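You operate a simulated robot arm through the tools that you are given. There is no shell and no other tool. Be economical: measure what you need, move in short steps, check, and stop when the job is done.

You are at the controls of a simulated robot arm. One attempt, no reset.

## Task
Gather the loose screws into the screw tub with the magnet.
Fine: all of them; put the magnet back and the lid back on. Set down upright: pick-up magnet.

Only the result counts: the job must be done as asked and must still hold three seconds after the hand-in. Knocking over, shifting, dropping, spilling or breaking anything else fails it. A push-on lid holds only when it is set on centred and level and pressed home; a screw cap is set on level and turned clockwise until tight.

## Robot
A 7-joint arm with a two-finger parallel gripper, fixed in place. Base frame: the origin is at the foot of the arm, x ahead of it, y to its left, z up; the work surface is at about z = 860. Readings come in mm, degrees, newtons and seconds.
With the tool pointing down near the work surface it reaches from about 240 to 680 mm from the base axis. Its first joint turns from -66.0 to 66.0 degrees. Payload 2.4 kg.
Tool frame: the origin (TCP) lies between the finger pads and is the grasp point; the fingertips stand 30 mm ahead of it; z points along the fingers, y is the line along which they close. Largest opening 94 mm; finger width 28, thickness 10; the body of the gripper, 50 by 96 mm, starts 55 mm behind the TCP.
Orientation is told as [roll, pitch, yaw] about the base's x, y, z axes, in that order, counted from this pose: with the fingers straight down and closing along the base's y, the tool's x points along the base's -x, its y along +y and its z along -z.

## Interface
- The arm moves only by the tool send_rows. Its argument "rows" is one flat list of numbers, 6 for each row, row after row: the shift along the tool's x, y, z in units of 30 mm (1.0 is 30 mm), then the turn, a rotation vector about the tool's x, y, z in units of 4 degrees (1.0 is 4 degrees). In form: [x, y, z, rx, ry, rz, x, y, z, rx, ry, rz, ...]. A call has 1 to 12 rows; each row shifts and turns the commanded pose from where the row before left it, along the tool's axes as they then stand. "claw" is the gripper command, from -1 (shut) to 1 (fully open), values between in proportion, set as the call begins (left out, the last holds). A call with a number of a shift or a turn outside -1 to 1 is refused whole. Each row takes 0.2 s and may step no farther than 50 mm and 8.6 degrees from the row before; otherwise, or with a gripper value out of range, the whole call is refused. Where a pose cannot be reached the arm comes as near as it can. A force on the tool above 90 N (or 10 N above the force at the start of the call, whichever is more), or a blocked arm, ends the call early, and 0.2 s more pass. Each finger travels about 153 mm/s and halts on what it meets, pressing with about 32 N; the grip force reading is that of the motor and also rises with nothing between the fingers. The clock runs only during rows and for 0.2 s after the last one: add rows that do not move to give the fingers time. The reply holds the time, the measured pose of the TCP, the force on the tool along the base axes, the opening and the grip force, in the units named above and with some noise, with the torque about the TCP (base axes, N m) and any sound that the robot's microphone picked up, and new pictures: "views" is both (left out), scene, wrist or none.
- Cameras (640 x 400 px; columns grow to the right, rows downward): "scene" is fixed at [44, 477.7, 1445.9]; the picture's right is [-0.70, -0.71, 0.00], its down [-0.40, 0.40, -0.83] and it looks along [0.59, -0.58, -0.56] (base axes); focal length 337 px, centre (320, 200). "wrist" rides on the gripper at [76, 14, -103] in the tool frame; the picture's right is [-0.18, 0.98, 0.00], its down [-0.75, -0.14, -0.64] and it looks along [-0.63, -0.12, 0.77] (tool axes); focal length 243 px, centre (320, 200). There is no depth. A picture from a camera that has moved, and an enlarged one, comes with that camera's place and axes in the base frame and with its lens.
- close_up(camera, box): a new picture of the part [left, top, right, bottom] of that camera's present view, enlarged. It takes no simulated time.
- job_done(): hands the job in; it is judged then, once.

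Go step by step. Nothing tells you positions but the pictures and the camera data: compare them with the known pose of the tool, close in by small moves and look again before you grip or let go. The budget is 120 turns and 200 pictures, counting those below and the enlarged ones. Unless the task says otherwise, let go and move clear before handing in.

The tools are called after "Request:" by a JSON object that holds its "api" and its "payload". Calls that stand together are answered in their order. send_rows: Moves the arm, as the interface text tells. Its arguments: {"type":"object","properties":{"rows":{"type":"array","items":{"type":"number"}},"claw":{"type":"number"},"views":{"type":"string","enum":["both","scene","wrist","none"]}},"required":["rows"]} The other tools are called the same way: close_up (camera, box) takes an enlarged picture of a part of a camera's view; job_done () hands the job in.

At the start:

```text
time_s: 0.0
tcp_pos: [327.8, -20.9, 1186.2]
tcp_rot: [0.0, 0.0, 0.0]
force: [0.2, 0.5, 0.4]
ft_torque: [-0.03, -0.03, -0.01]
gripper_width: 94.1
gripper_force: 0.1
```

scene: 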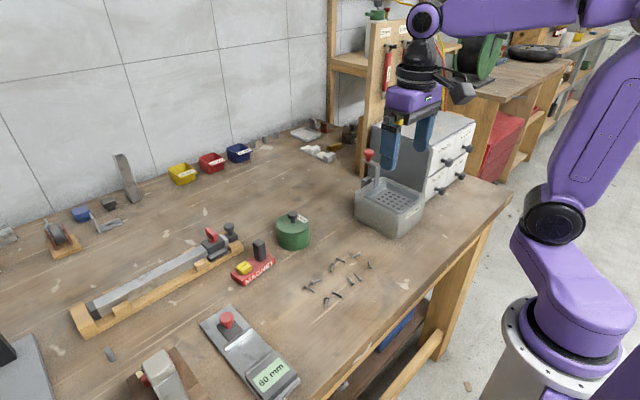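
wrist: 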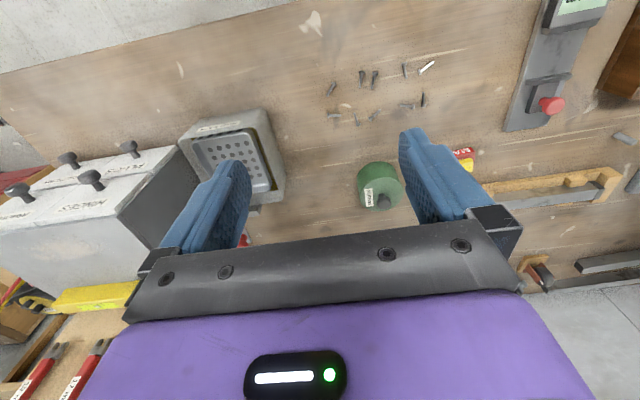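

I see loose screws, a green lidded tub (likely the screw tub), and a red stand labelled MAGNET. I will look closer first.

Request:
{"api": "close_up", "payload": {"camera": "scene", "box": [220, 200, 400, 312]}}

Request:
{"api": "close_up", "payload": {"camera": "wrist", "box": [300, 40, 500, 220]}}

Request:
{"api": "close_up", "payload": {"camera": "scene", "box": [340, 140, 440, 240]}}

```text
3.56 times, centred on (310, 256) of scene
camera zoom: at [44.0, 477.7, 1445.9], right [-0.7, -0.71, 0.0], down [-0.4, 0.4, -0.83], along [0.59, -0.58, -0.56], focal length 1199 px, centre (356, 1)
```

zoom: 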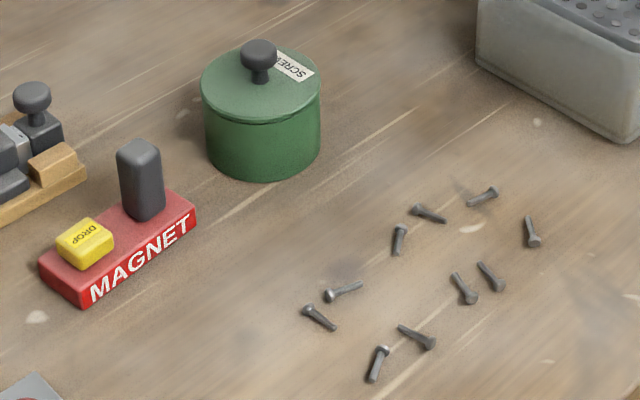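

```text
2.22 times, centred on (400, 130) of wrist
camera zoom: at [253.0, -6.4, 1289.4], right [0.18, 0.98, 0.0], down [0.75, -0.14, 0.64], along [0.63, -0.12, -0.77], focal length 539 px, centre (142, 356)
```

zoom: 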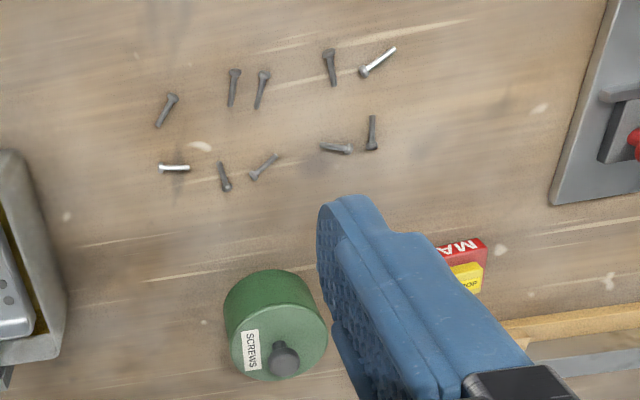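

```text
4.00 times, centred on (390, 190) of scene
camera zoom: at [44.0, 477.7, 1445.9], right [-0.7, -0.71, 0.0], down [-0.4, 0.4, -0.83], along [0.59, -0.58, -0.56], focal length 1349 px, centre (40, 240)
```

zoom: 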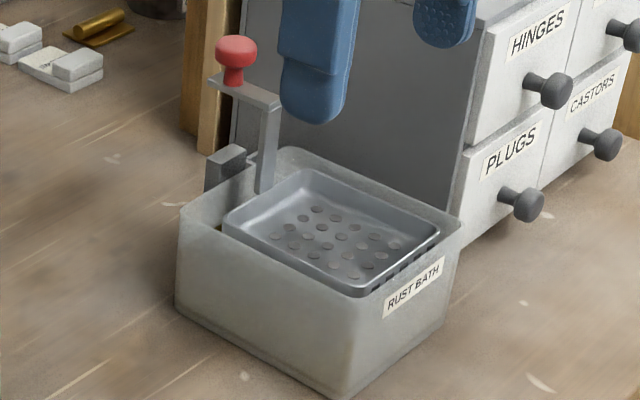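

The red MAGNET block spans roughly x 536–572, y 145–240, the tub is to its right, and I count ten screws. I move the wrist camera closer to study the magnet.

Request:
{"api": "send_rows", "payload": {"rows": [-0.275, 0.92, 0.567, 0, 0, 0, -0.275, 0.92, 0.567, 0, 0, 0, -0.275, 0.92, 0.567, 0, 0, 0, -0.275, 0.92, 0.567, 0, 0, 0, -0.275, 0.92, 0.567, 0, 0, 0, -0.275, 0.92, 0.567, 0, 0, 0, -0.275, 0.92, 0.567, 0, 0, 0, -0.275, 0.92, 0.567, 0, 0, 0]}}

Request:
{"api": "close_up", "payload": {"camera": "wrist", "box": [220, 100, 420, 225]}}

```text
time_s: 1.8
tcp_pos: [392.8, 199.5, 1050.3]
tcp_rot: [0.0, 0.0, -0.1]
force: [-0.2, 0.4, 0.0]
ft_torque: [-0.01, 0.02, 0.03]
gripper_width: 93.9
gripper_force: 0.1
camera wrist: at [318.5, 214.0, 1152.8], right [0.18, 0.98, 0.0], down [0.75, -0.14, 0.64], along [0.63, -0.12, -0.77], focal length 243 px, centre (320, 200)
```

scene: 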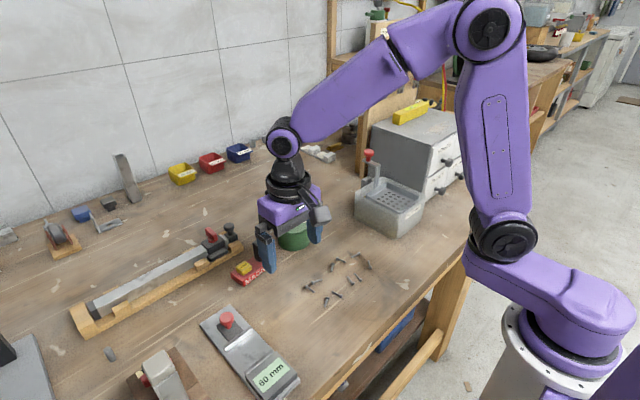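
wrist: 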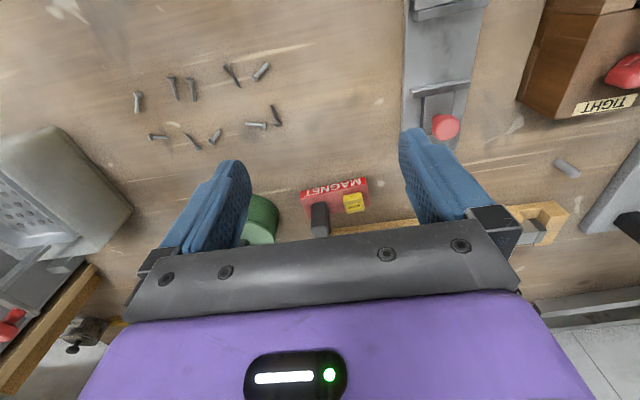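

```text
3.20 times, centred on (320, 162) of wrist
camera zoom: at [318.5, 214.0, 1152.8], right [0.18, 0.98, 0.0], down [0.75, -0.14, 0.64], along [0.63, -0.12, -0.77], focal length 776 px, centre (320, 320)
```

zoom: 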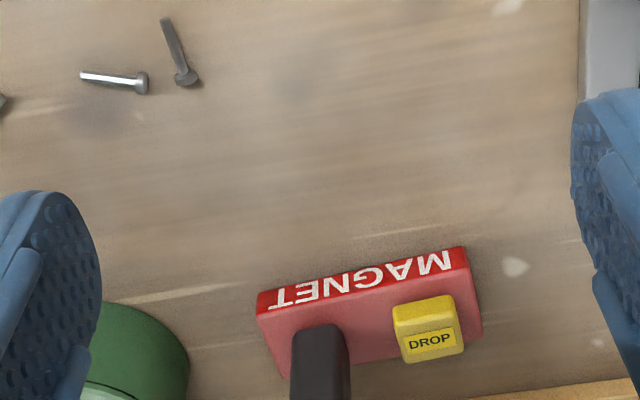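

The magnet appears as a red bar with black handle and yellow DROP button; the tub centre is near (571, 56) with lid top about z 915. I move toward the tub to view the lid.

Request:
{"api": "send_rows", "payload": {"rows": [-0.707, -0.797, 0.113, 0, 0, 0, -0.707, -0.797, 0.113, 0, 0, 0, -0.707, -0.797, 0.113, 0, 0, 0, -0.707, -0.797, 0.113, 0, 0, 0, -0.707, -0.797, 0.113, 0, 0, 0, -0.707, -0.797, 0.113, 0, 0, 0]}}

Request:
{"api": "close_up", "payload": {"camera": "scene", "box": [220, 220, 300, 290]}}

Request:
{"api": "close_up", "payload": {"camera": "wrist", "box": [240, 150, 400, 250]}}

```text
time_s: 3.2
tcp_pos: [521.5, 57.2, 1029.7]
tcp_rot: [0.0, 0.1, 0.0]
force: [-0.5, -0.3, 0.5]
ft_torque: [0.0, 0.01, -0.05]
gripper_width: 93.8
gripper_force: 0.0
camera wrist: at [446.6, 70.5, 1132.7], right [0.18, 0.98, 0.0], down [0.75, -0.14, 0.64], along [0.63, -0.12, -0.77], focal length 243 px, centre (320, 200)
```

scene: 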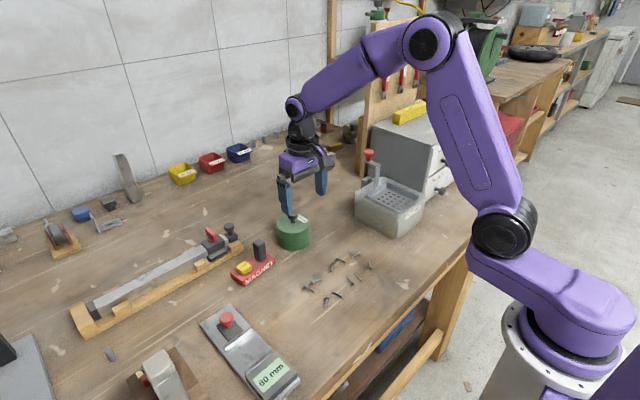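
wrist: 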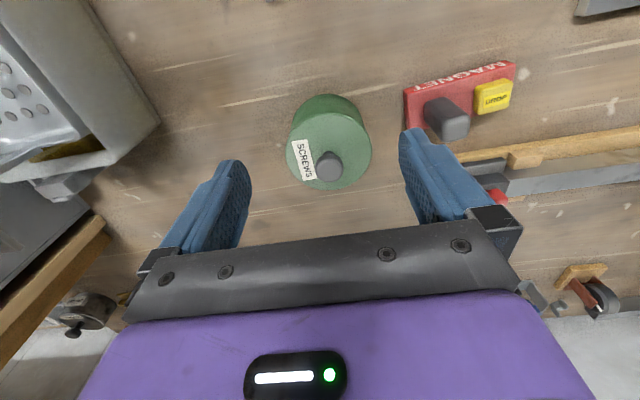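

```text
5.71 times, centred on (260, 255) of scene
camera zoom: at [44.0, 477.7, 1445.9], right [-0.7, -0.71, 0.0], down [-0.4, 0.4, -0.83], along [0.59, -0.58, -0.56], focal length 1927 px, centre (663, -114)
```

zoom: 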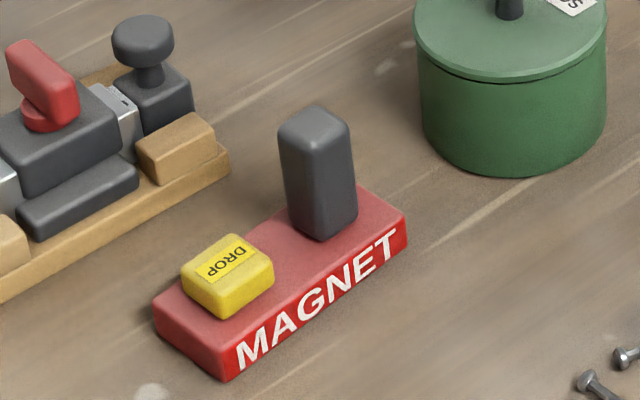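

```text
4.00 times, centred on (320, 200) of wrist
camera zoom: at [446.6, 70.5, 1132.7], right [0.18, 0.98, 0.0], down [0.75, -0.14, 0.64], along [0.63, -0.12, -0.77], focal length 970 px, centre (320, 200)
```

zoom: 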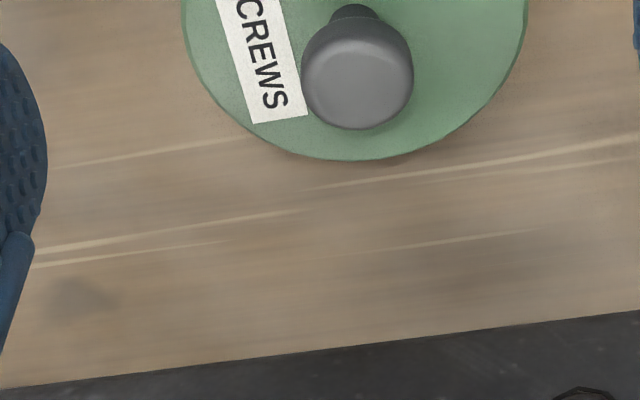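

Handle of magnet is about (562, 164), top z≈930, and the bar is turned about 6°. The lid knob is at about (569, 56), top about z 946; I descend toward the knob.

Request:
{"api": "send_rows", "payload": {"rows": [-0.8, -0.02, 0, 0, 0, 0, -0.783, -0.02, 0.3, 0, 0, 0, 0, 0, 0.8, 0, 0, 0, 0, 0, 0.7, 0, 0, 0, 0, 0, 0.6, 0, 0, 0, 0, 0, 0, 0, 0, 0], "claw": 0.0}}

Request:
{"api": "close_up", "payload": {"camera": "scene", "box": [260, 180, 340, 260]}}

```text
time_s: 4.6
tcp_pos: [568.3, 55.6, 958.2]
tcp_rot: [0.0, 0.0, -0.1]
force: [0.7, 0.3, 0.3]
ft_torque: [0.04, 0.01, 0.01]
gripper_width: 46.9
gripper_force: 0.1
camera wrist: at [493.3, 70.5, 1060.8], right [0.18, 0.98, 0.0], down [0.75, -0.14, 0.64], along [0.63, -0.12, -0.77], focal length 243 px, centre (320, 200)
```

scene: 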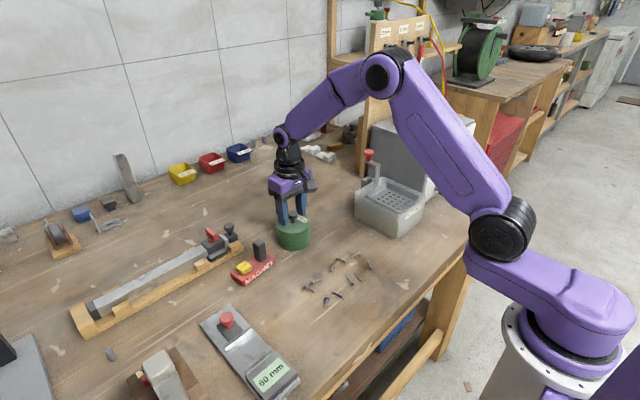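
wrist: 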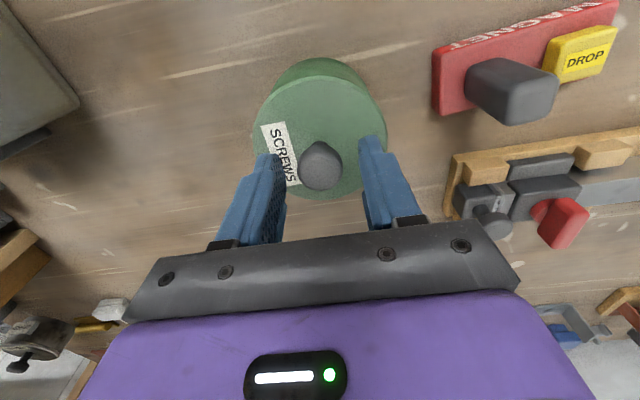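

```text
5.00 times, centred on (300, 220) of scene
camera zoom: at [44.0, 477.7, 1445.9], right [-0.7, -0.71, 0.0], down [-0.4, 0.4, -0.83], along [0.59, -0.58, -0.56], focal length 1686 px, centre (420, 100)
```

zoom: 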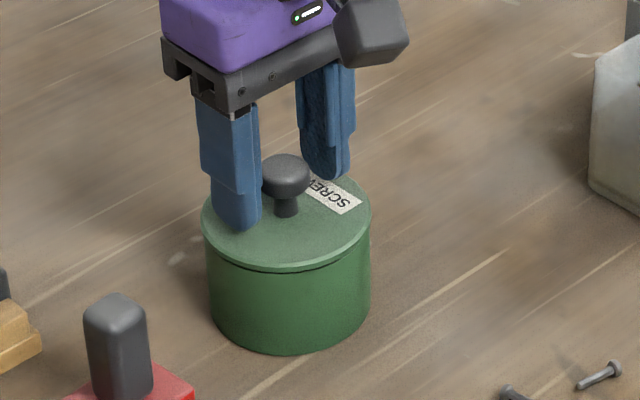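

The fingers straddle the knob and the tips clear the lid. I close on the knob.

Request:
{"api": "send_rows", "payload": {"rows": [0, 0, 0, 0, 0, 0, 0, 0, 0, 0, 0, 0, 0, 0, 0, 0, 0, 0], "claw": -1, "views": "none"}}

Request:
{"api": "close_up", "payload": {"camera": "scene", "box": [260, 180, 340, 260]}}

```text
time_s: 5.4
tcp_pos: [567.9, 55.8, 958.0]
tcp_rot: [0.0, 0.1, 0.0]
force: [0.4, 0.0, 0.2]
ft_torque: [0.0, -0.01, 0.02]
gripper_width: 23.9
gripper_force: 32.7
heard: snap
```

```text
5.00 times, centred on (300, 220) of scene
camera zoom: at [44.0, 477.7, 1445.9], right [-0.7, -0.71, 0.0], down [-0.4, 0.4, -0.83], along [0.59, -0.58, -0.56], focal length 1686 px, centre (420, 100)
```

zoom: 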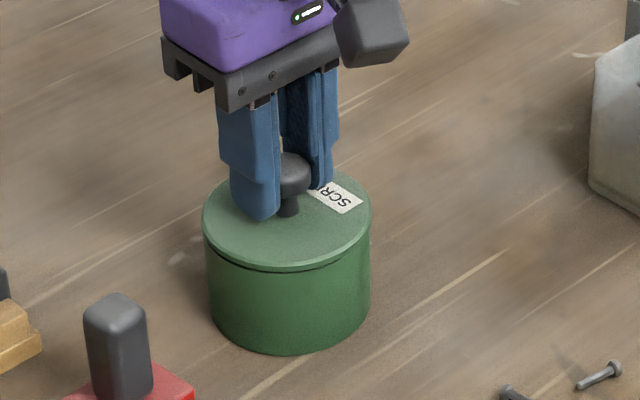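

The knob is gripped at 24 mm wide. I pull gently straight up and watch the force.

Request:
{"api": "send_rows", "payload": {"rows": [0, 0, -0.1, 0, 0, 0, 0, 0, -0.1, 0, 0, 0, 0, 0, -0.1, 0, 0, 0], "views": "none"}}

Request:
{"api": "close_up", "payload": {"camera": "scene", "box": [260, 180, 340, 260]}}

```text
time_s: 6.2
tcp_pos: [568.6, 56.0, 966.8]
tcp_rot: [0.0, 0.0, -0.1]
force: [0.3, 0.5, -0.3]
ft_torque: [0.01, -0.01, 0.02]
gripper_width: 24.0
gripper_force: 31.8
```

```text
5.00 times, centred on (300, 220) of scene
camera zoom: at [44.0, 477.7, 1445.9], right [-0.7, -0.71, 0.0], down [-0.4, 0.4, -0.83], along [0.59, -0.58, -0.56], focal length 1686 px, centre (420, 100)
```

zoom: 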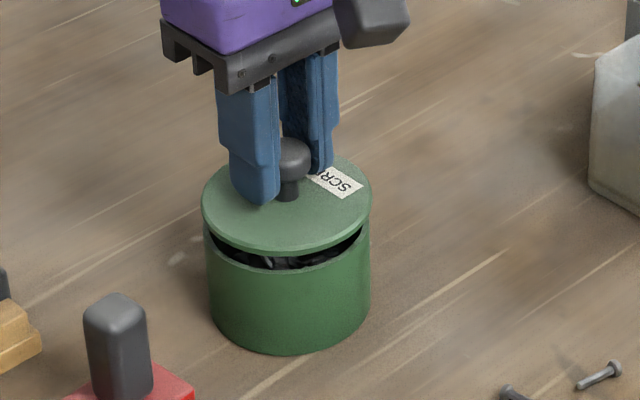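

The lid came free, with dark contents visible inside. I carry it to a clear spot around (540, -55).

Request:
{"api": "send_rows", "payload": {"rows": [0, 0, -1, 0, 0, 0, 0, 0, -1, 0, 0, 0, 0.23, -0.925, 0, 0, 0, 0, 0.23, -0.925, 0, 0, 0, 0, 0.23, -0.925, 0, 0, 0, 0, 0.24, -0.925, 0, 0, 0, 0, 0, 0, 1, 0, 0, 0, 0, 0, 1, 0, 0, 0, 0, 0, 0.6, 0, 0, 0, 0, 0, 0.5, 0, 0, 0]}}

Request:
{"api": "close_up", "payload": {"camera": "scene", "box": [240, 170, 400, 270]}}

```text
time_s: 8.4
tcp_pos: [540.6, -55.1, 933.8]
tcp_rot: [0.0, 0.1, 0.1]
force: [0.4, 0.0, -0.2]
ft_torque: [0.02, 0.03, 0.0]
gripper_width: 23.5
gripper_force: 31.9
camera wrist: at [465.8, -41.3, 1036.5], right [0.18, 0.98, 0.0], down [0.75, -0.14, 0.64], along [0.63, -0.12, -0.77], focal length 243 px, centre (320, 200)
```

scene: 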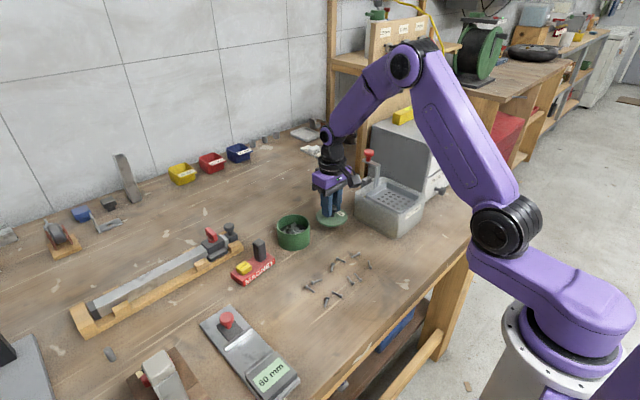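
wrist: 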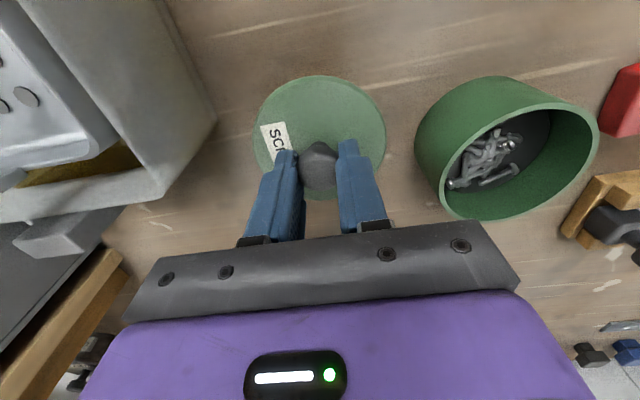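

```text
4.00 times, centred on (320, 220) of scene
camera zoom: at [44.0, 477.7, 1445.9], right [-0.7, -0.71, 0.0], down [-0.4, 0.4, -0.83], along [0.59, -0.58, -0.56], focal length 1349 px, centre (320, 120)
```

zoom: 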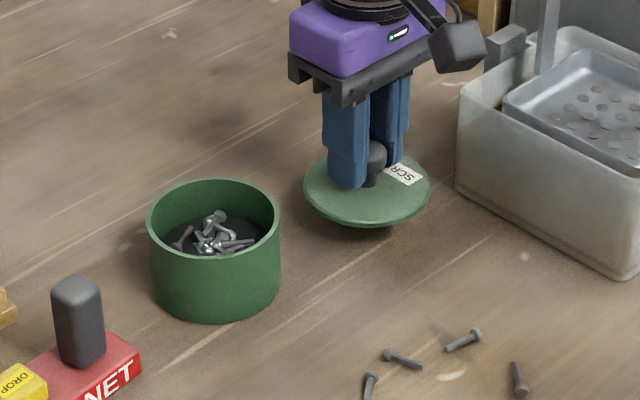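

The tub is open with some screws at the bottom. I lower the lid toward the table in small steps.

Request:
{"api": "send_rows", "payload": {"rows": [0, 0, 0.35, 0, 0, 0, 0, 0, 0.17, 0, 0, 0, 0, 0, 0.1, 0, 0, 0, 0, 0, 0, 0, 0, 0], "views": "none"}}

Request:
{"api": "close_up", "payload": {"camera": "scene", "box": [300, 180, 370, 240]}}

```text
time_s: 9.4
tcp_pos: [540.4, -55.1, 914.8]
tcp_rot: [0.0, 0.1, 0.0]
force: [-0.4, -0.4, 0.5]
ft_torque: [-0.01, 0.03, -0.03]
gripper_width: 23.7
gripper_force: 32.0
```

```text
6.67 times, centred on (335, 210) of scene
camera zoom: at [44.0, 477.7, 1445.9], right [-0.7, -0.71, 0.0], down [-0.4, 0.4, -0.83], along [0.59, -0.58, -0.56], focal length 2248 px, centre (220, 133)
```

zoom: 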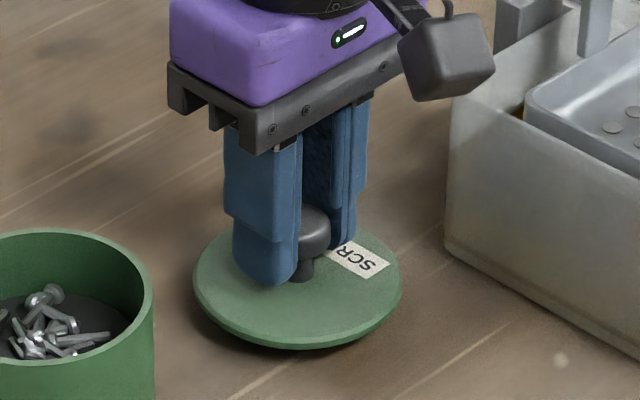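

Request:
{"api": "send_rows", "payload": {"rows": [0, 0, 0.1, 0, 0, 0, 0, 0, 0.1, 0, 0, 0, 0, 0, 0, 0, 0, 0], "views": "none"}}

Request:
{"api": "close_up", "payload": {"camera": "scene", "box": [300, 180, 370, 240]}}

```text
time_s: 10.2
tcp_pos: [539.1, -56.2, 910.0]
tcp_rot: [0.0, 0.0, 0.0]
force: [-0.6, 0.5, 0.9]
ft_torque: [0.01, -0.02, 0.03]
gripper_width: 23.8
gripper_force: 32.0
```

```text
6.67 times, centred on (335, 210) of scene
camera zoom: at [44.0, 477.7, 1445.9], right [-0.7, -0.71, 0.0], down [-0.4, 0.4, -0.83], along [0.59, -0.58, -0.56], focal length 2248 px, centre (220, 133)
```

zoom: 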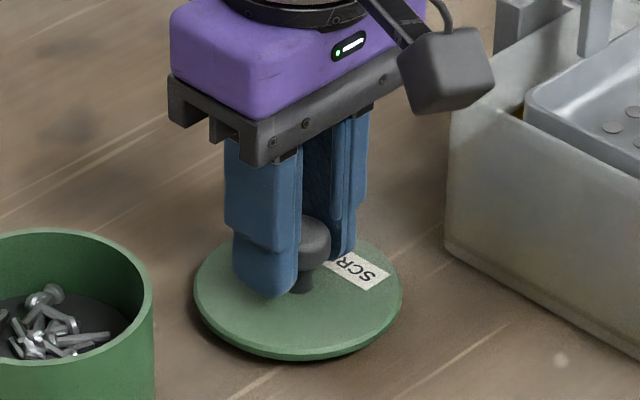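

Request:
{"api": "send_rows", "payload": {"rows": [0, 0, 0.06, 0, 0, 0, 0, 0, 0, 0, 0, 0], "views": "none"}}

```text
time_s: 10.8
tcp_pos: [541.5, -55.5, 907.9]
tcp_rot: [0.1, 0.1, 0.1]
force: [-0.5, -0.8, -1.0]
ft_torque: [-0.04, 0.03, -0.04]
gripper_width: 23.6
gripper_force: 32.2
```

Request:
{"api": "send_rows", "payload": {"rows": [0, 0, 0.06, 0, 0, 0, 0, 0, 0.06, 0, 0, 0, 0, 0, 0, 0, 0, 0], "views": "none"}}

Request:
{"api": "close_up", "payload": {"camera": "scene", "box": [300, 180, 370, 240]}}

```text
time_s: 11.6
tcp_pos: [540.3, -55.4, 902.9]
tcp_rot: [0.0, 0.0, 0.1]
force: [0.6, -0.4, -1.4]
ft_torque: [0.02, -0.01, 0.01]
gripper_width: 23.7
gripper_force: 31.6
```

```text
6.67 times, centred on (335, 210) of scene
camera zoom: at [44.0, 477.7, 1445.9], right [-0.7, -0.71, 0.0], down [-0.4, 0.4, -0.83], along [0.59, -0.58, -0.56], focal length 2248 px, centre (220, 133)
```

zoom: 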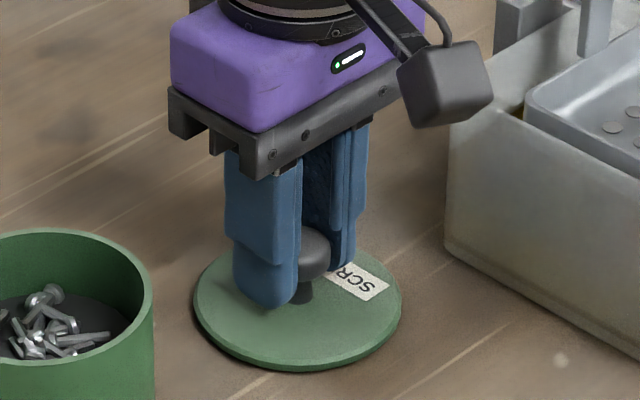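

Request:
{"api": "send_rows", "payload": {"rows": [0, 0, 0.06, 0, 0, 0, 0, 0, 0.06, 0, 0, 0, 0, 0, 0, 0, 0, 0], "views": "none"}}

Request:
{"api": "send_rows", "payload": {"rows": [0, 0, 0.06, 0, 0, 0, 0, 0, 0, 0, 0, 0], "views": "none"}}

Request:
{"api": "close_up", "payload": {"camera": "scene", "box": [300, 180, 370, 240]}}

```text
time_s: 12.4
tcp_pos: [541.6, -56.7, 902.2]
tcp_rot: [0.0, -0.2, 0.0]
force: [-4.9, 0.9, 27.8]
ft_torque: [0.08, 0.32, 0.01]
gripper_width: 24.0
gripper_force: 31.9
```

```text
time_s: 13.0
tcp_pos: [540.8, -55.0, 899.6]
tcp_rot: [0.0, -0.4, 0.0]
force: [-5.3, -0.2, 41.2]
ft_torque: [0.02, 0.2, 0.01]
gripper_width: 23.7
gripper_force: 32.1
```

```text
6.67 times, centred on (335, 210) of scene
camera zoom: at [43.2, 477.8, 1445.9], right [-0.7, -0.71, 0.0], down [-0.4, 0.4, -0.83], along [0.59, -0.58, -0.56], focal length 2248 px, centre (220, 133)
```

zoom: 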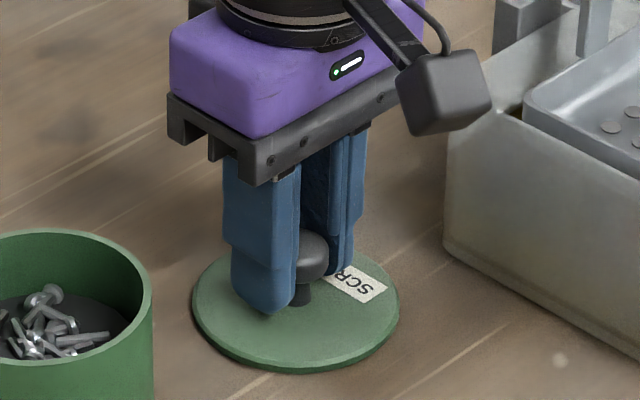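

The lid touched the table at TCP z≈902. I ease up the push and release.

Request:
{"api": "send_rows", "payload": {"rows": [0, 0, -0.12, 0, 0, 0, 0, 0, 0, 0, 0, 0], "views": "none"}}

Request:
{"api": "send_rows", "payload": {"rows": [0, 0, 0, 0, 0, 0, 0, 0, 0, 0, 0, 0, 0, 0, 0, 0, 0, 0], "claw": 0.0, "views": "none"}}

Request:
{"api": "send_rows", "payload": {"rows": [0, 0, -0.5, 0, 0, 0, 0, 0, -1, 0, 0, 0, 0, 0, -1, 0, 0, 0, 0, 0, -1, 0, 0, 0], "views": "both"}}

```text
time_s: 13.6
tcp_pos: [540.2, -54.9, 900.9]
tcp_rot: [0.1, 0.1, -0.1]
force: [2.4, -0.3, 5.2]
ft_torque: [-0.02, -0.33, 0.02]
gripper_width: 23.8
gripper_force: 32.1
```

```text
time_s: 14.4
tcp_pos: [540.0, -55.7, 902.0]
tcp_rot: [0.1, 0.0, 0.0]
force: [-0.6, -0.2, -0.2]
ft_torque: [-0.03, -0.02, -0.01]
gripper_width: 47.0
gripper_force: 0.1
```

```text
time_s: 15.4
tcp_pos: [540.8, -55.3, 1006.2]
tcp_rot: [0.0, 0.1, 0.0]
force: [0.9, -1.0, -1.0]
ft_torque: [0.01, -0.05, 0.02]
gripper_width: 46.9
gripper_force: 0.1
camera wrist: at [466.0, -40.8, 1110.0], right [0.18, 0.98, 0.0], down [0.75, -0.14, 0.64], along [0.63, -0.12, -0.77], focal length 243 px, centre (320, 200)
```

scene: 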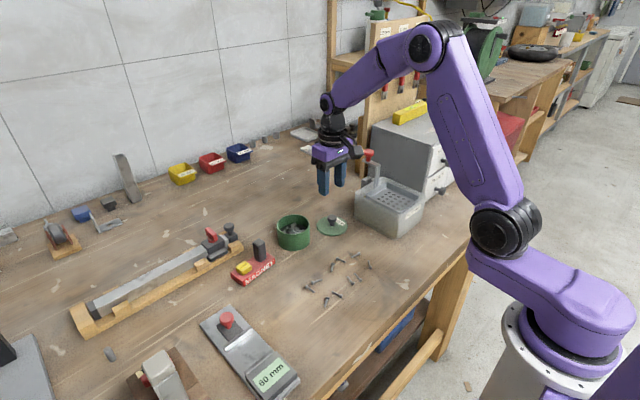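
wrist: 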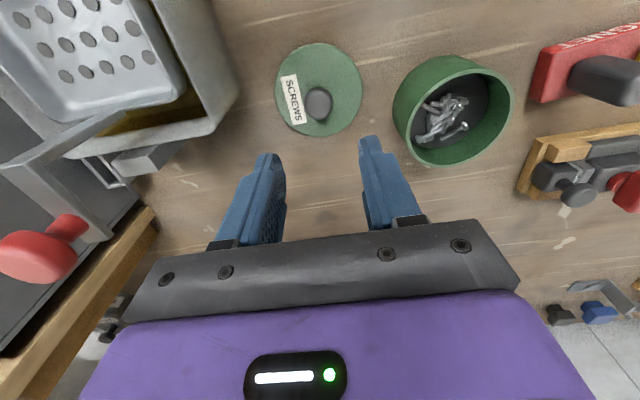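

The lid rests flat. Now I go above and slightly in front of the magnet handle for a measurement.

Request:
{"api": "send_rows", "payload": {"rows": [0.14, 0.914, 0, 0, 0, 0, 0.14, 0.914, 0, 0, 0, 0, 0.14, 0.914, 0, 0, 0, 0, 0.14, 0.914, 0, 0, 0, 0, 0.14, 0.914, 0, 0, 0, 0, 0.14, 0.914, 0, 0, 0, 0, 0, 0.914, 0, 0, 0, -0.75, 0, 0.914, 0, 0, 0, -0.75]}}

Request:
{"api": "close_up", "payload": {"camera": "wrist", "box": [240, 60, 440, 185]}}

```text
time_s: 17.2
tcp_pos: [512.4, 164.1, 1006.4]
tcp_rot: [0.0, 0.0, 5.9]
force: [-0.1, 0.7, 0.6]
ft_torque: [-0.01, 0.03, 0.05]
gripper_width: 46.9
gripper_force: 0.0
camera wrist: at [437.2, 169.7, 1110.5], right [0.08, 1.0, 0.0], down [0.76, -0.06, 0.64], along [0.64, -0.05, -0.77], focal length 243 px, centre (320, 200)
```

scene: 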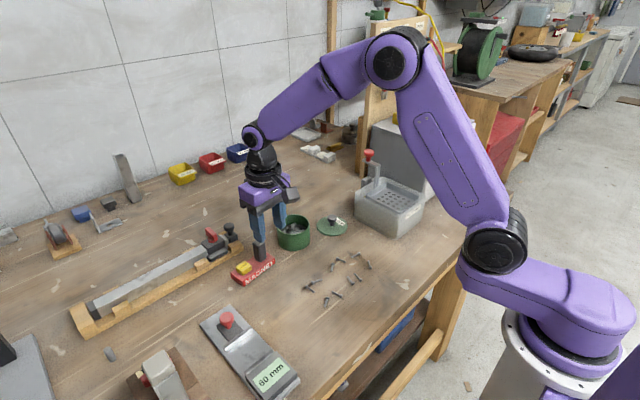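
wrist: 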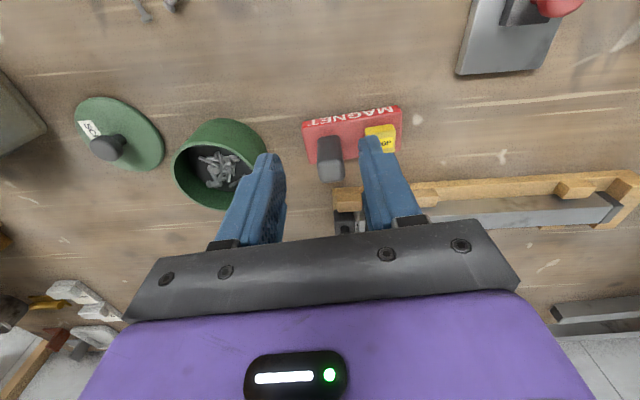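

```text
3.20 times, centred on (340, 122) of wrist
camera zoom: at [437.2, 169.7, 1110.5], right [0.08, 1.0, 0.0], down [0.76, -0.06, 0.64], along [0.64, -0.05, -0.77], focal length 776 px, centre (256, 448)
```

zoom: 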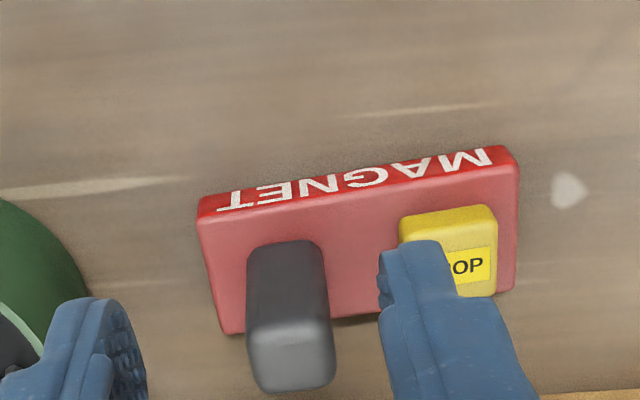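

Handle is near (558, 168), with about a 24 mm gap to the button. I narrow the opening to about 38 mm and hover just above the handle.

Request:
{"api": "send_rows", "payload": {"rows": [-0.763, -0.01, 0, 0, 0, 0, -0.763, -0.01, 0, 0, 0, 0, 0, 0, 0.67, 0, 0, 0, 0, 0, 0.67, 0, 0, 0], "claw": -0.19}}

Request:
{"api": "close_up", "payload": {"camera": "scene", "box": [220, 200, 300, 290]}}

Request:
{"api": "close_up", "payload": {"camera": "wrist", "box": [240, 90, 400, 215]}}

```text
time_s: 18.2
tcp_pos: [558.6, 167.5, 966.1]
tcp_rot: [0.1, -0.1, 6.1]
force: [-0.4, 0.0, -0.1]
ft_torque: [-0.02, -0.02, -0.04]
gripper_width: 38.3
gripper_force: 0.1
camera wrist: at [483.8, 174.0, 1069.6], right [0.08, 1.0, 0.0], down [0.76, -0.06, 0.64], along [0.64, -0.05, -0.77], focal length 243 px, centre (320, 200)
```

scene: 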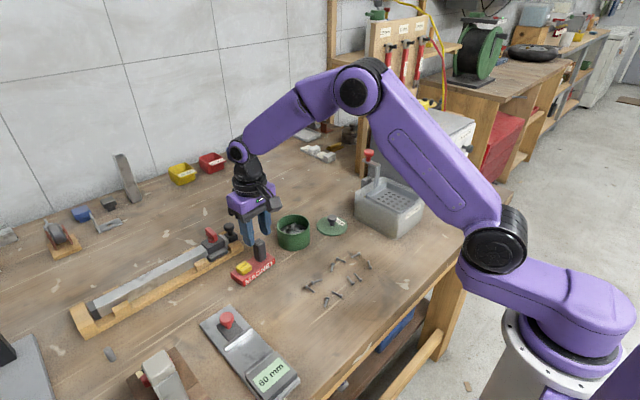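
wrist: 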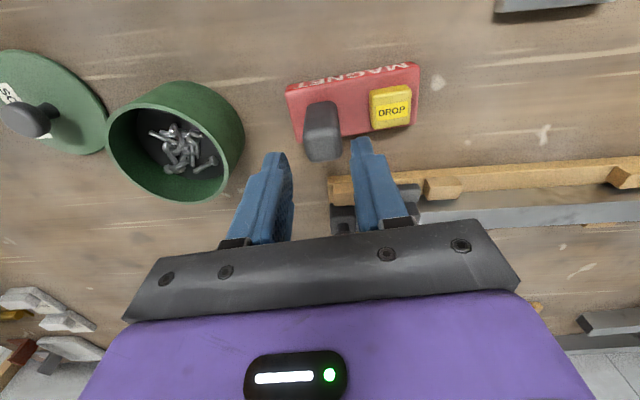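

```text
4.44 times, centred on (260, 245) of scene
camera zoom: at [44.0, 477.7, 1445.9], right [-0.7, -0.71, 0.0], down [-0.4, 0.4, -0.83], along [0.59, -0.58, -0.56], focal length 1499 px, centre (587, 0)
```

zoom: 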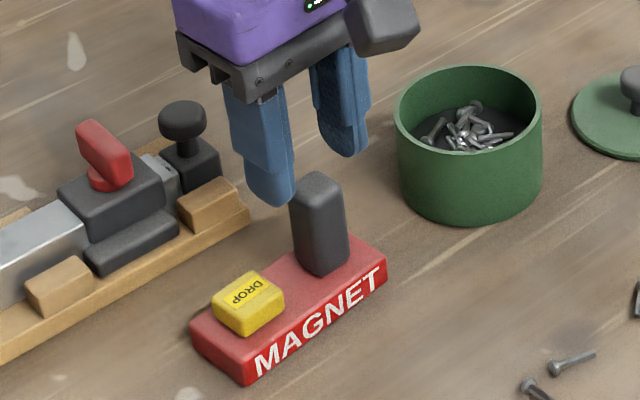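

```text
3.20 times, centred on (320, 152) of wrist
camera zoom: at [483.8, 174.0, 1069.6], right [0.08, 1.0, 0.0], down [0.76, -0.06, 0.64], along [0.64, -0.05, -0.77], focal length 776 px, centre (320, 352)
```

zoom: 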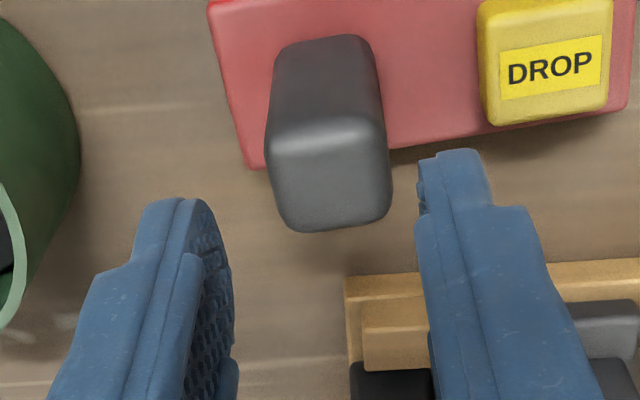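

The scene and wrist estimates straddle the current position, so I keep it and lower until the tips pass the handle top, then check.

Request:
{"api": "send_rows", "payload": {"rows": [0.05, 0, 0.4, 0, 0, 0, 0, 0, 0.3, 0, 0, 0], "views": "none"}}

Request:
{"api": "close_up", "payload": {"camera": "scene", "box": [220, 200, 300, 290]}}

Request:
{"api": "close_up", "payload": {"camera": "wrist", "box": [240, 90, 400, 215]}}

```text
time_s: 18.8
tcp_pos: [558.7, 167.8, 946.0]
tcp_rot: [0.0, 0.0, 5.9]
force: [0.8, 0.6, -0.1]
ft_torque: [-0.02, 0.03, 0.01]
gripper_width: 38.1
gripper_force: 0.1
```

```text
4.44 times, centred on (260, 245) of scene
camera zoom: at [44.0, 477.7, 1445.9], right [-0.7, -0.71, 0.0], down [-0.4, 0.4, -0.83], along [0.59, -0.58, -0.56], focal length 1499 px, centre (587, 0)
```

zoom: 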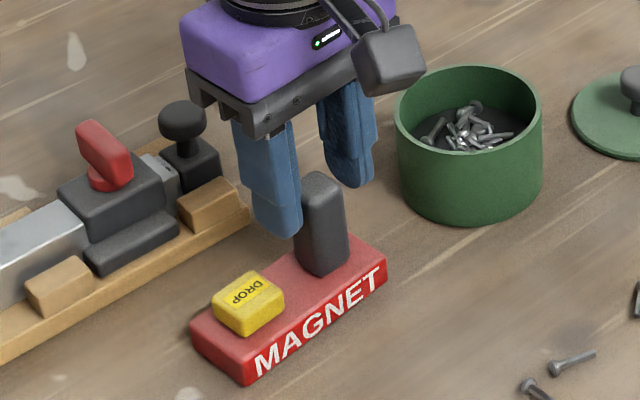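

```text
3.20 times, centred on (320, 152) of wrist
camera zoom: at [482.0, 173.6, 1049.1], right [0.08, 1.0, 0.0], down [0.76, -0.06, 0.64], along [0.64, -0.05, -0.77], focal length 776 px, centre (320, 352)
```

zoom: 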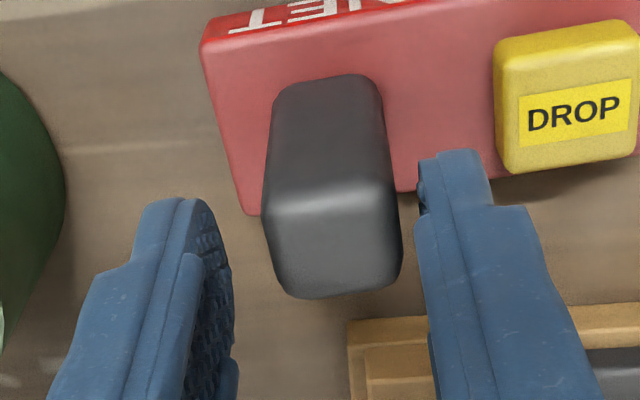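

The handle lies between the fingers, slightly toward +y. I shift 1.5 mm and lower to grip depth.

Request:
{"api": "send_rows", "payload": {"rows": [0.04, 0.05, 0.35, 0, 0, 0, 0, 0, 0.4, 0, 0, 0, 0, 0, 0.35, 0, 0, 0], "views": "none"}}

Request:
{"api": "close_up", "payload": {"camera": "scene", "box": [220, 200, 300, 290]}}

Request:
{"api": "close_up", "payload": {"camera": "wrist", "box": [240, 90, 400, 215]}}

```text
time_s: 19.6
tcp_pos: [555.8, 169.7, 912.7]
tcp_rot: [0.0, 0.0, 6.0]
force: [-0.4, 0.1, 0.3]
ft_torque: [-0.03, -0.01, 0.01]
gripper_width: 38.0
gripper_force: 0.1
```

```text
4.44 times, centred on (260, 245) of scene
camera zoom: at [44.0, 477.7, 1445.9], right [-0.7, -0.71, 0.0], down [-0.4, 0.4, -0.83], along [0.59, -0.58, -0.56], focal length 1499 px, centre (587, 0)
```

zoom: 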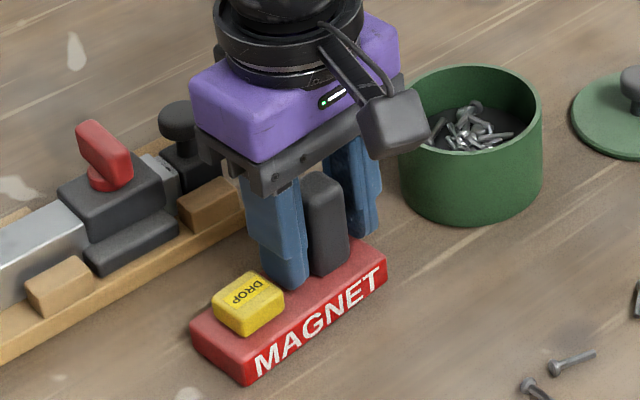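

```text
3.20 times, centred on (320, 152) of wrist
camera zoom: at [480.5, 175.2, 1015.5], right [0.08, 1.0, 0.0], down [0.76, -0.06, 0.64], along [0.64, -0.05, -0.77], focal length 776 px, centre (320, 352)
```

zoom: 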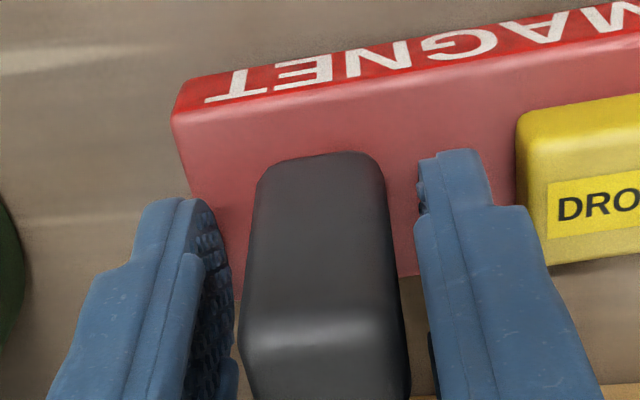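

Well centred and well clear of the button. I close on the handle.

Request:
{"api": "send_rows", "payload": {"rows": [0, 0, 0, 0, 0, 0, 0, 0, 0, 0, 0, 0, 0, 0, 0, 0, 0, 0], "claw": -1, "views": "none"}}

Request:
{"api": "close_up", "payload": {"camera": "wrist", "box": [240, 90, 400, 215]}}

Request:
{"api": "send_rows", "payload": {"rows": [0, 0, -0.4, 0, 0, 0, 0, 0, -0.6, 0, 0, 0, 0, 0, -1, 0, 0, 0, 0, 0, -1, 0, 0, 0]}}

Request:
{"api": "close_up", "payload": {"camera": "scene", "box": [210, 160, 310, 285]}}

```text
time_s: 20.4
tcp_pos: [556.5, 169.2, 912.5]
tcp_rot: [0.0, 0.1, 5.9]
force: [0.9, 1.3, -0.8]
ft_torque: [-0.06, -0.07, 0.01]
gripper_width: 27.8
gripper_force: 31.6
```

```text
3.20 times, centred on (320, 152) of wrist
camera zoom: at [480.6, 175.1, 1015.6], right [0.08, 1.0, 0.0], down [0.76, -0.06, 0.64], along [0.64, -0.05, -0.77], focal length 776 px, centre (320, 352)
```

zoom: 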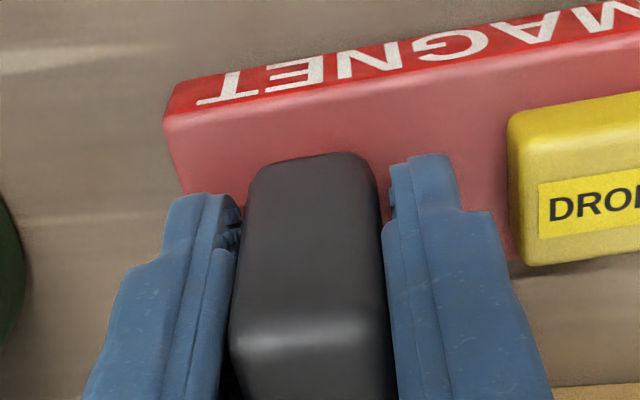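

```text
time_s: 21.4
tcp_pos: [556.7, 168.1, 1002.4]
tcp_rot: [0.0, -0.1, 6.1]
force: [0.7, -0.1, -3.0]
ft_torque: [-0.07, 0.0, -0.01]
gripper_width: 27.8
gripper_force: 31.5
camera wrist: at [480.8, 175.1, 1106.2], right [0.08, 1.0, 0.0], down [0.76, -0.06, 0.64], along [0.64, -0.05, -0.77], focal length 243 px, centre (320, 200)
```

scene: 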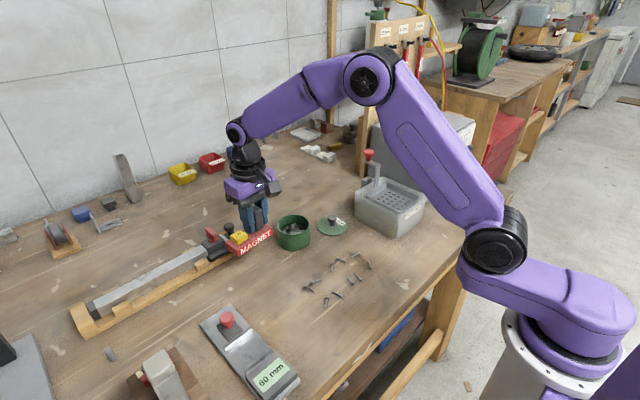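
wrist: 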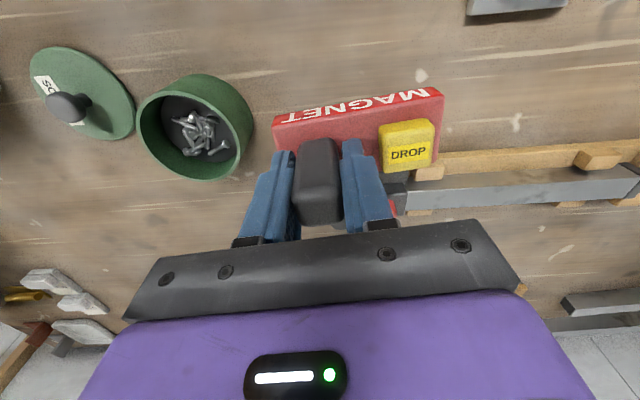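

```text
3.20 times, centred on (260, 222) of scene
camera zoom: at [44.1, 477.7, 1445.9], right [-0.7, -0.71, 0.0], down [-0.4, 0.4, -0.83], along [0.59, -0.58, -0.56], focal length 1079 px, centre (512, 128)
```

zoom: 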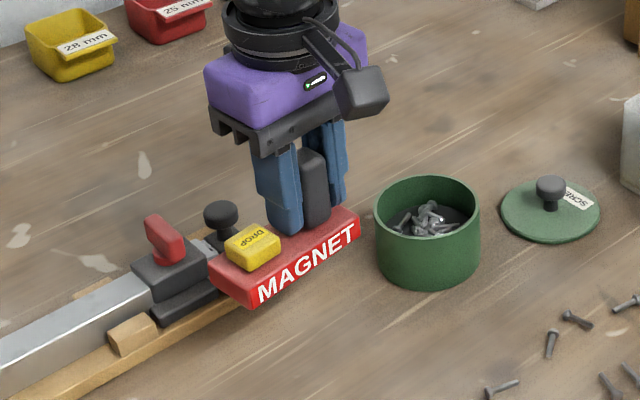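

The whole magnet lifts level, so it is the entire red bar. My plan is to pick screws onto the middle of its face, rest it across the tub rim, let go, press DROP, and re-grip. Now I move back to view the screws.

Request:
{"api": "send_rows", "payload": {"rows": [0.977, -0.188, 0, 0, 0, 0, 0.977, -0.188, 0, 0, 0, 0, 0.977, -0.188, 0, 0, 0, 0, 0.977, -0.188, 0, 0, 0, 0, 0.977, -0.188, 0, 0, 0, 0, 0.977, -0.188, 0, 0, 0, 0, 0.977, -0.188, 0, 0, 0, 0, 0.977, -0.188, 0, 0, 0, 0, 0.977, -0.188, 0, 0, 0, 0]}}

Request:
{"api": "close_up", "payload": {"camera": "scene", "box": [290, 240, 380, 312]}}

```text
time_s: 23.4
tcp_pos: [304.2, 84.7, 1001.9]
tcp_rot: [0.0, 0.1, 3.3]
force: [-4.2, 7.1, -3.4]
ft_torque: [-0.48, -0.22, 0.05]
gripper_width: 27.9
gripper_force: 31.5
camera wrist: at [228.3, 94.6, 1105.1], right [0.13, 0.99, 0.0], down [0.76, -0.1, 0.64], along [0.64, -0.08, -0.77], focal length 243 px, centre (320, 200)
```

scene: 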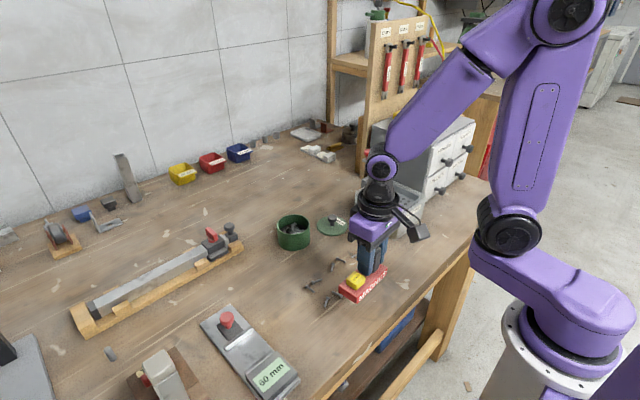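
wrist: 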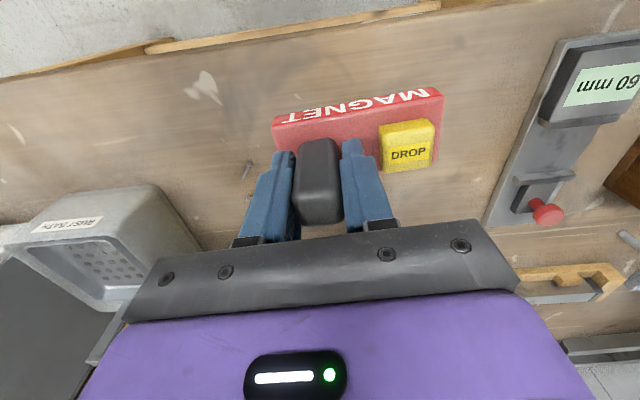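

```text
5.56 times, centred on (335, 276) of scene
camera zoom: at [43.8, 478.2, 1445.8], right [-0.7, -0.71, 0.0], down [-0.4, 0.4, -0.83], along [0.59, -0.58, -0.56], focal length 1874 px, centre (237, -222)
```

zoom: 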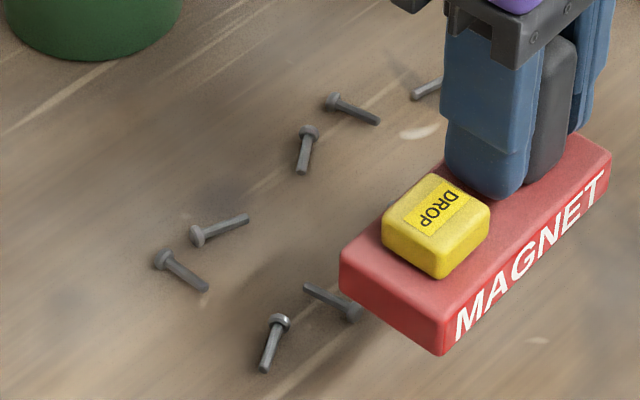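

The screws' positions from the earlier pictures suffice, with five pairs to collect; near pair E/F is around (370, 48). I turn square and move above that pair.

Request:
{"api": "send_rows", "payload": {"rows": [-0.701, -0.767, 0, 0, 0, 0, -0.701, -0.767, 0, 0, 0, 0, -0.701, -0.767, 0, 0, 0, 0, 0, 0, 0.5, 0, 0, 0.75, 0, 0, 0.5, 0, 0, 0.75, 0, 0, 0, 0, 0, 0]}}

Request:
{"api": "close_up", "payload": {"camera": "scene", "box": [290, 220, 400, 312]}}

```text
time_s: 24.8
tcp_pos: [369.5, 28.9, 972.0]
tcp_rot: [0.0, -0.1, -0.1]
force: [-0.6, 0.7, -3.2]
ft_torque: [-0.06, 0.02, 0.02]
gripper_width: 27.8
gripper_force: 32.1
camera wrist: at [294.6, 43.6, 1076.0], right [0.18, 0.98, 0.0], down [0.75, -0.14, 0.64], along [0.63, -0.12, -0.77], focal length 243 px, centre (320, 200)
```

scene: 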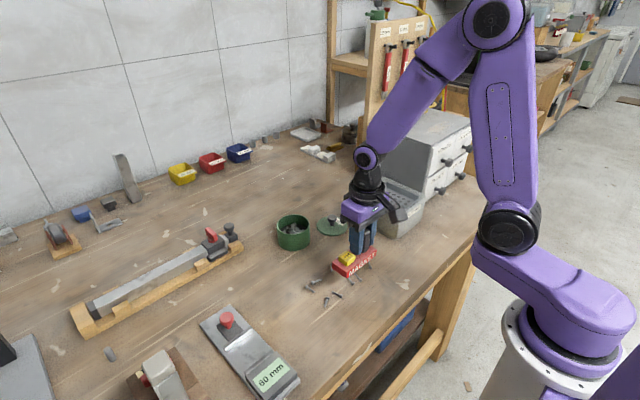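
wrist: 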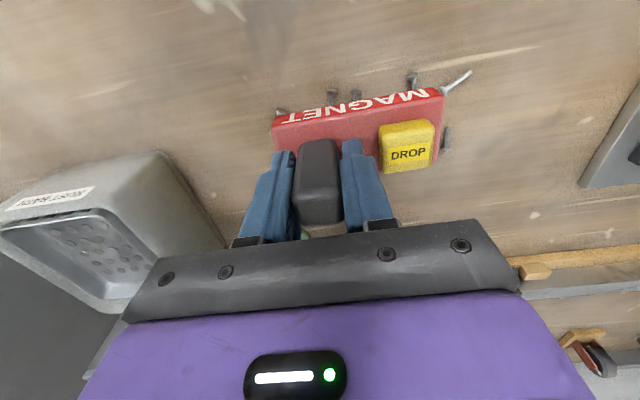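

```text
4.35 times, centred on (345, 266) of scene
camera zoom: at [44.1, 477.7, 1445.9], right [-0.7, -0.71, 0.0], down [-0.4, 0.4, -0.83], along [0.59, -0.58, -0.56], focal length 1466 px, centre (211, -87)
```

zoom: 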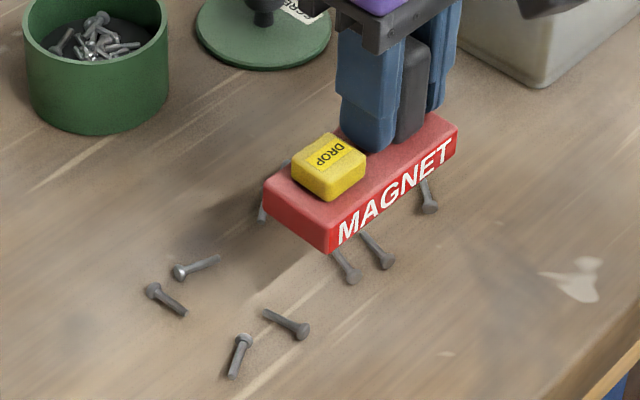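

Screws E (369, 36) and F (374, 57) confirmed. I shift 5 mm in y and lower to about 12 mm above the table, then check.

Request:
{"api": "send_rows", "payload": {"rows": [-0.05, -0.16, 0.5, 0, 0, 0, 0, 0, 0.6, 0, 0, 0, 0, 0, 0.45, 0, 0, 0, 0, 0, 0, 0, 0, 0], "views": "none"}}

Request:
{"api": "close_up", "payload": {"camera": "scene", "box": [290, 220, 400, 312]}}

Request:
{"api": "close_up", "payload": {"camera": "wrist", "box": [220, 40, 500, 215]}}

```text
time_s: 25.8
tcp_pos: [370.7, 24.0, 926.4]
tcp_rot: [0.0, -0.1, 0.1]
force: [0.2, -0.6, -2.7]
ft_torque: [-0.09, 0.03, -0.02]
gripper_width: 28.1
gripper_force: 31.8
```

```text
4.35 times, centred on (345, 266) of scene
camera zoom: at [44.1, 477.7, 1445.9], right [-0.7, -0.71, 0.0], down [-0.4, 0.4, -0.83], along [0.59, -0.58, -0.56], focal length 1466 px, centre (211, -87)
```

zoom: 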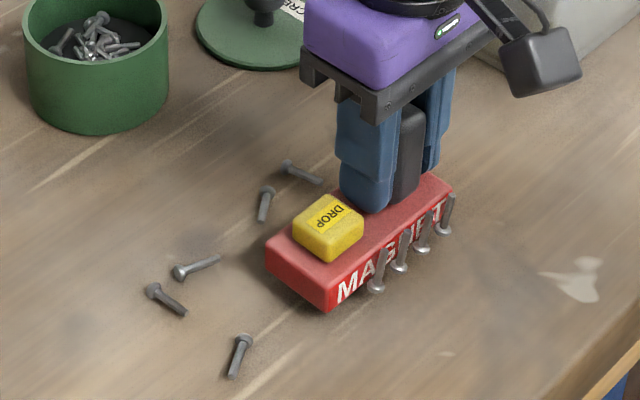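

```text
2.29 times, centred on (360, 128) of wrist
camera zoom: at [296.2, 38.7, 1029.6], right [0.18, 0.98, 0.0], down [0.75, -0.14, 0.64], along [0.63, -0.12, -0.77], focal length 555 px, centre (229, 366)
```

zoom: 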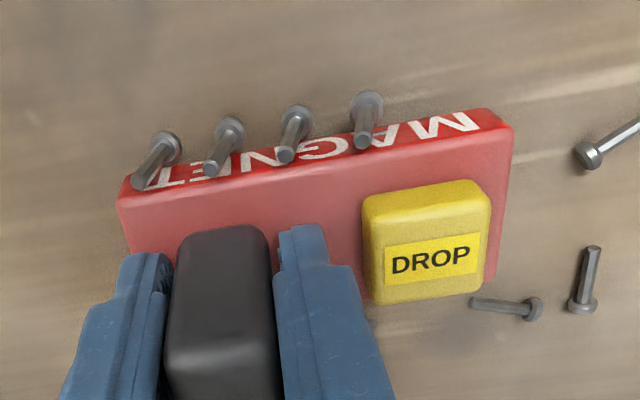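

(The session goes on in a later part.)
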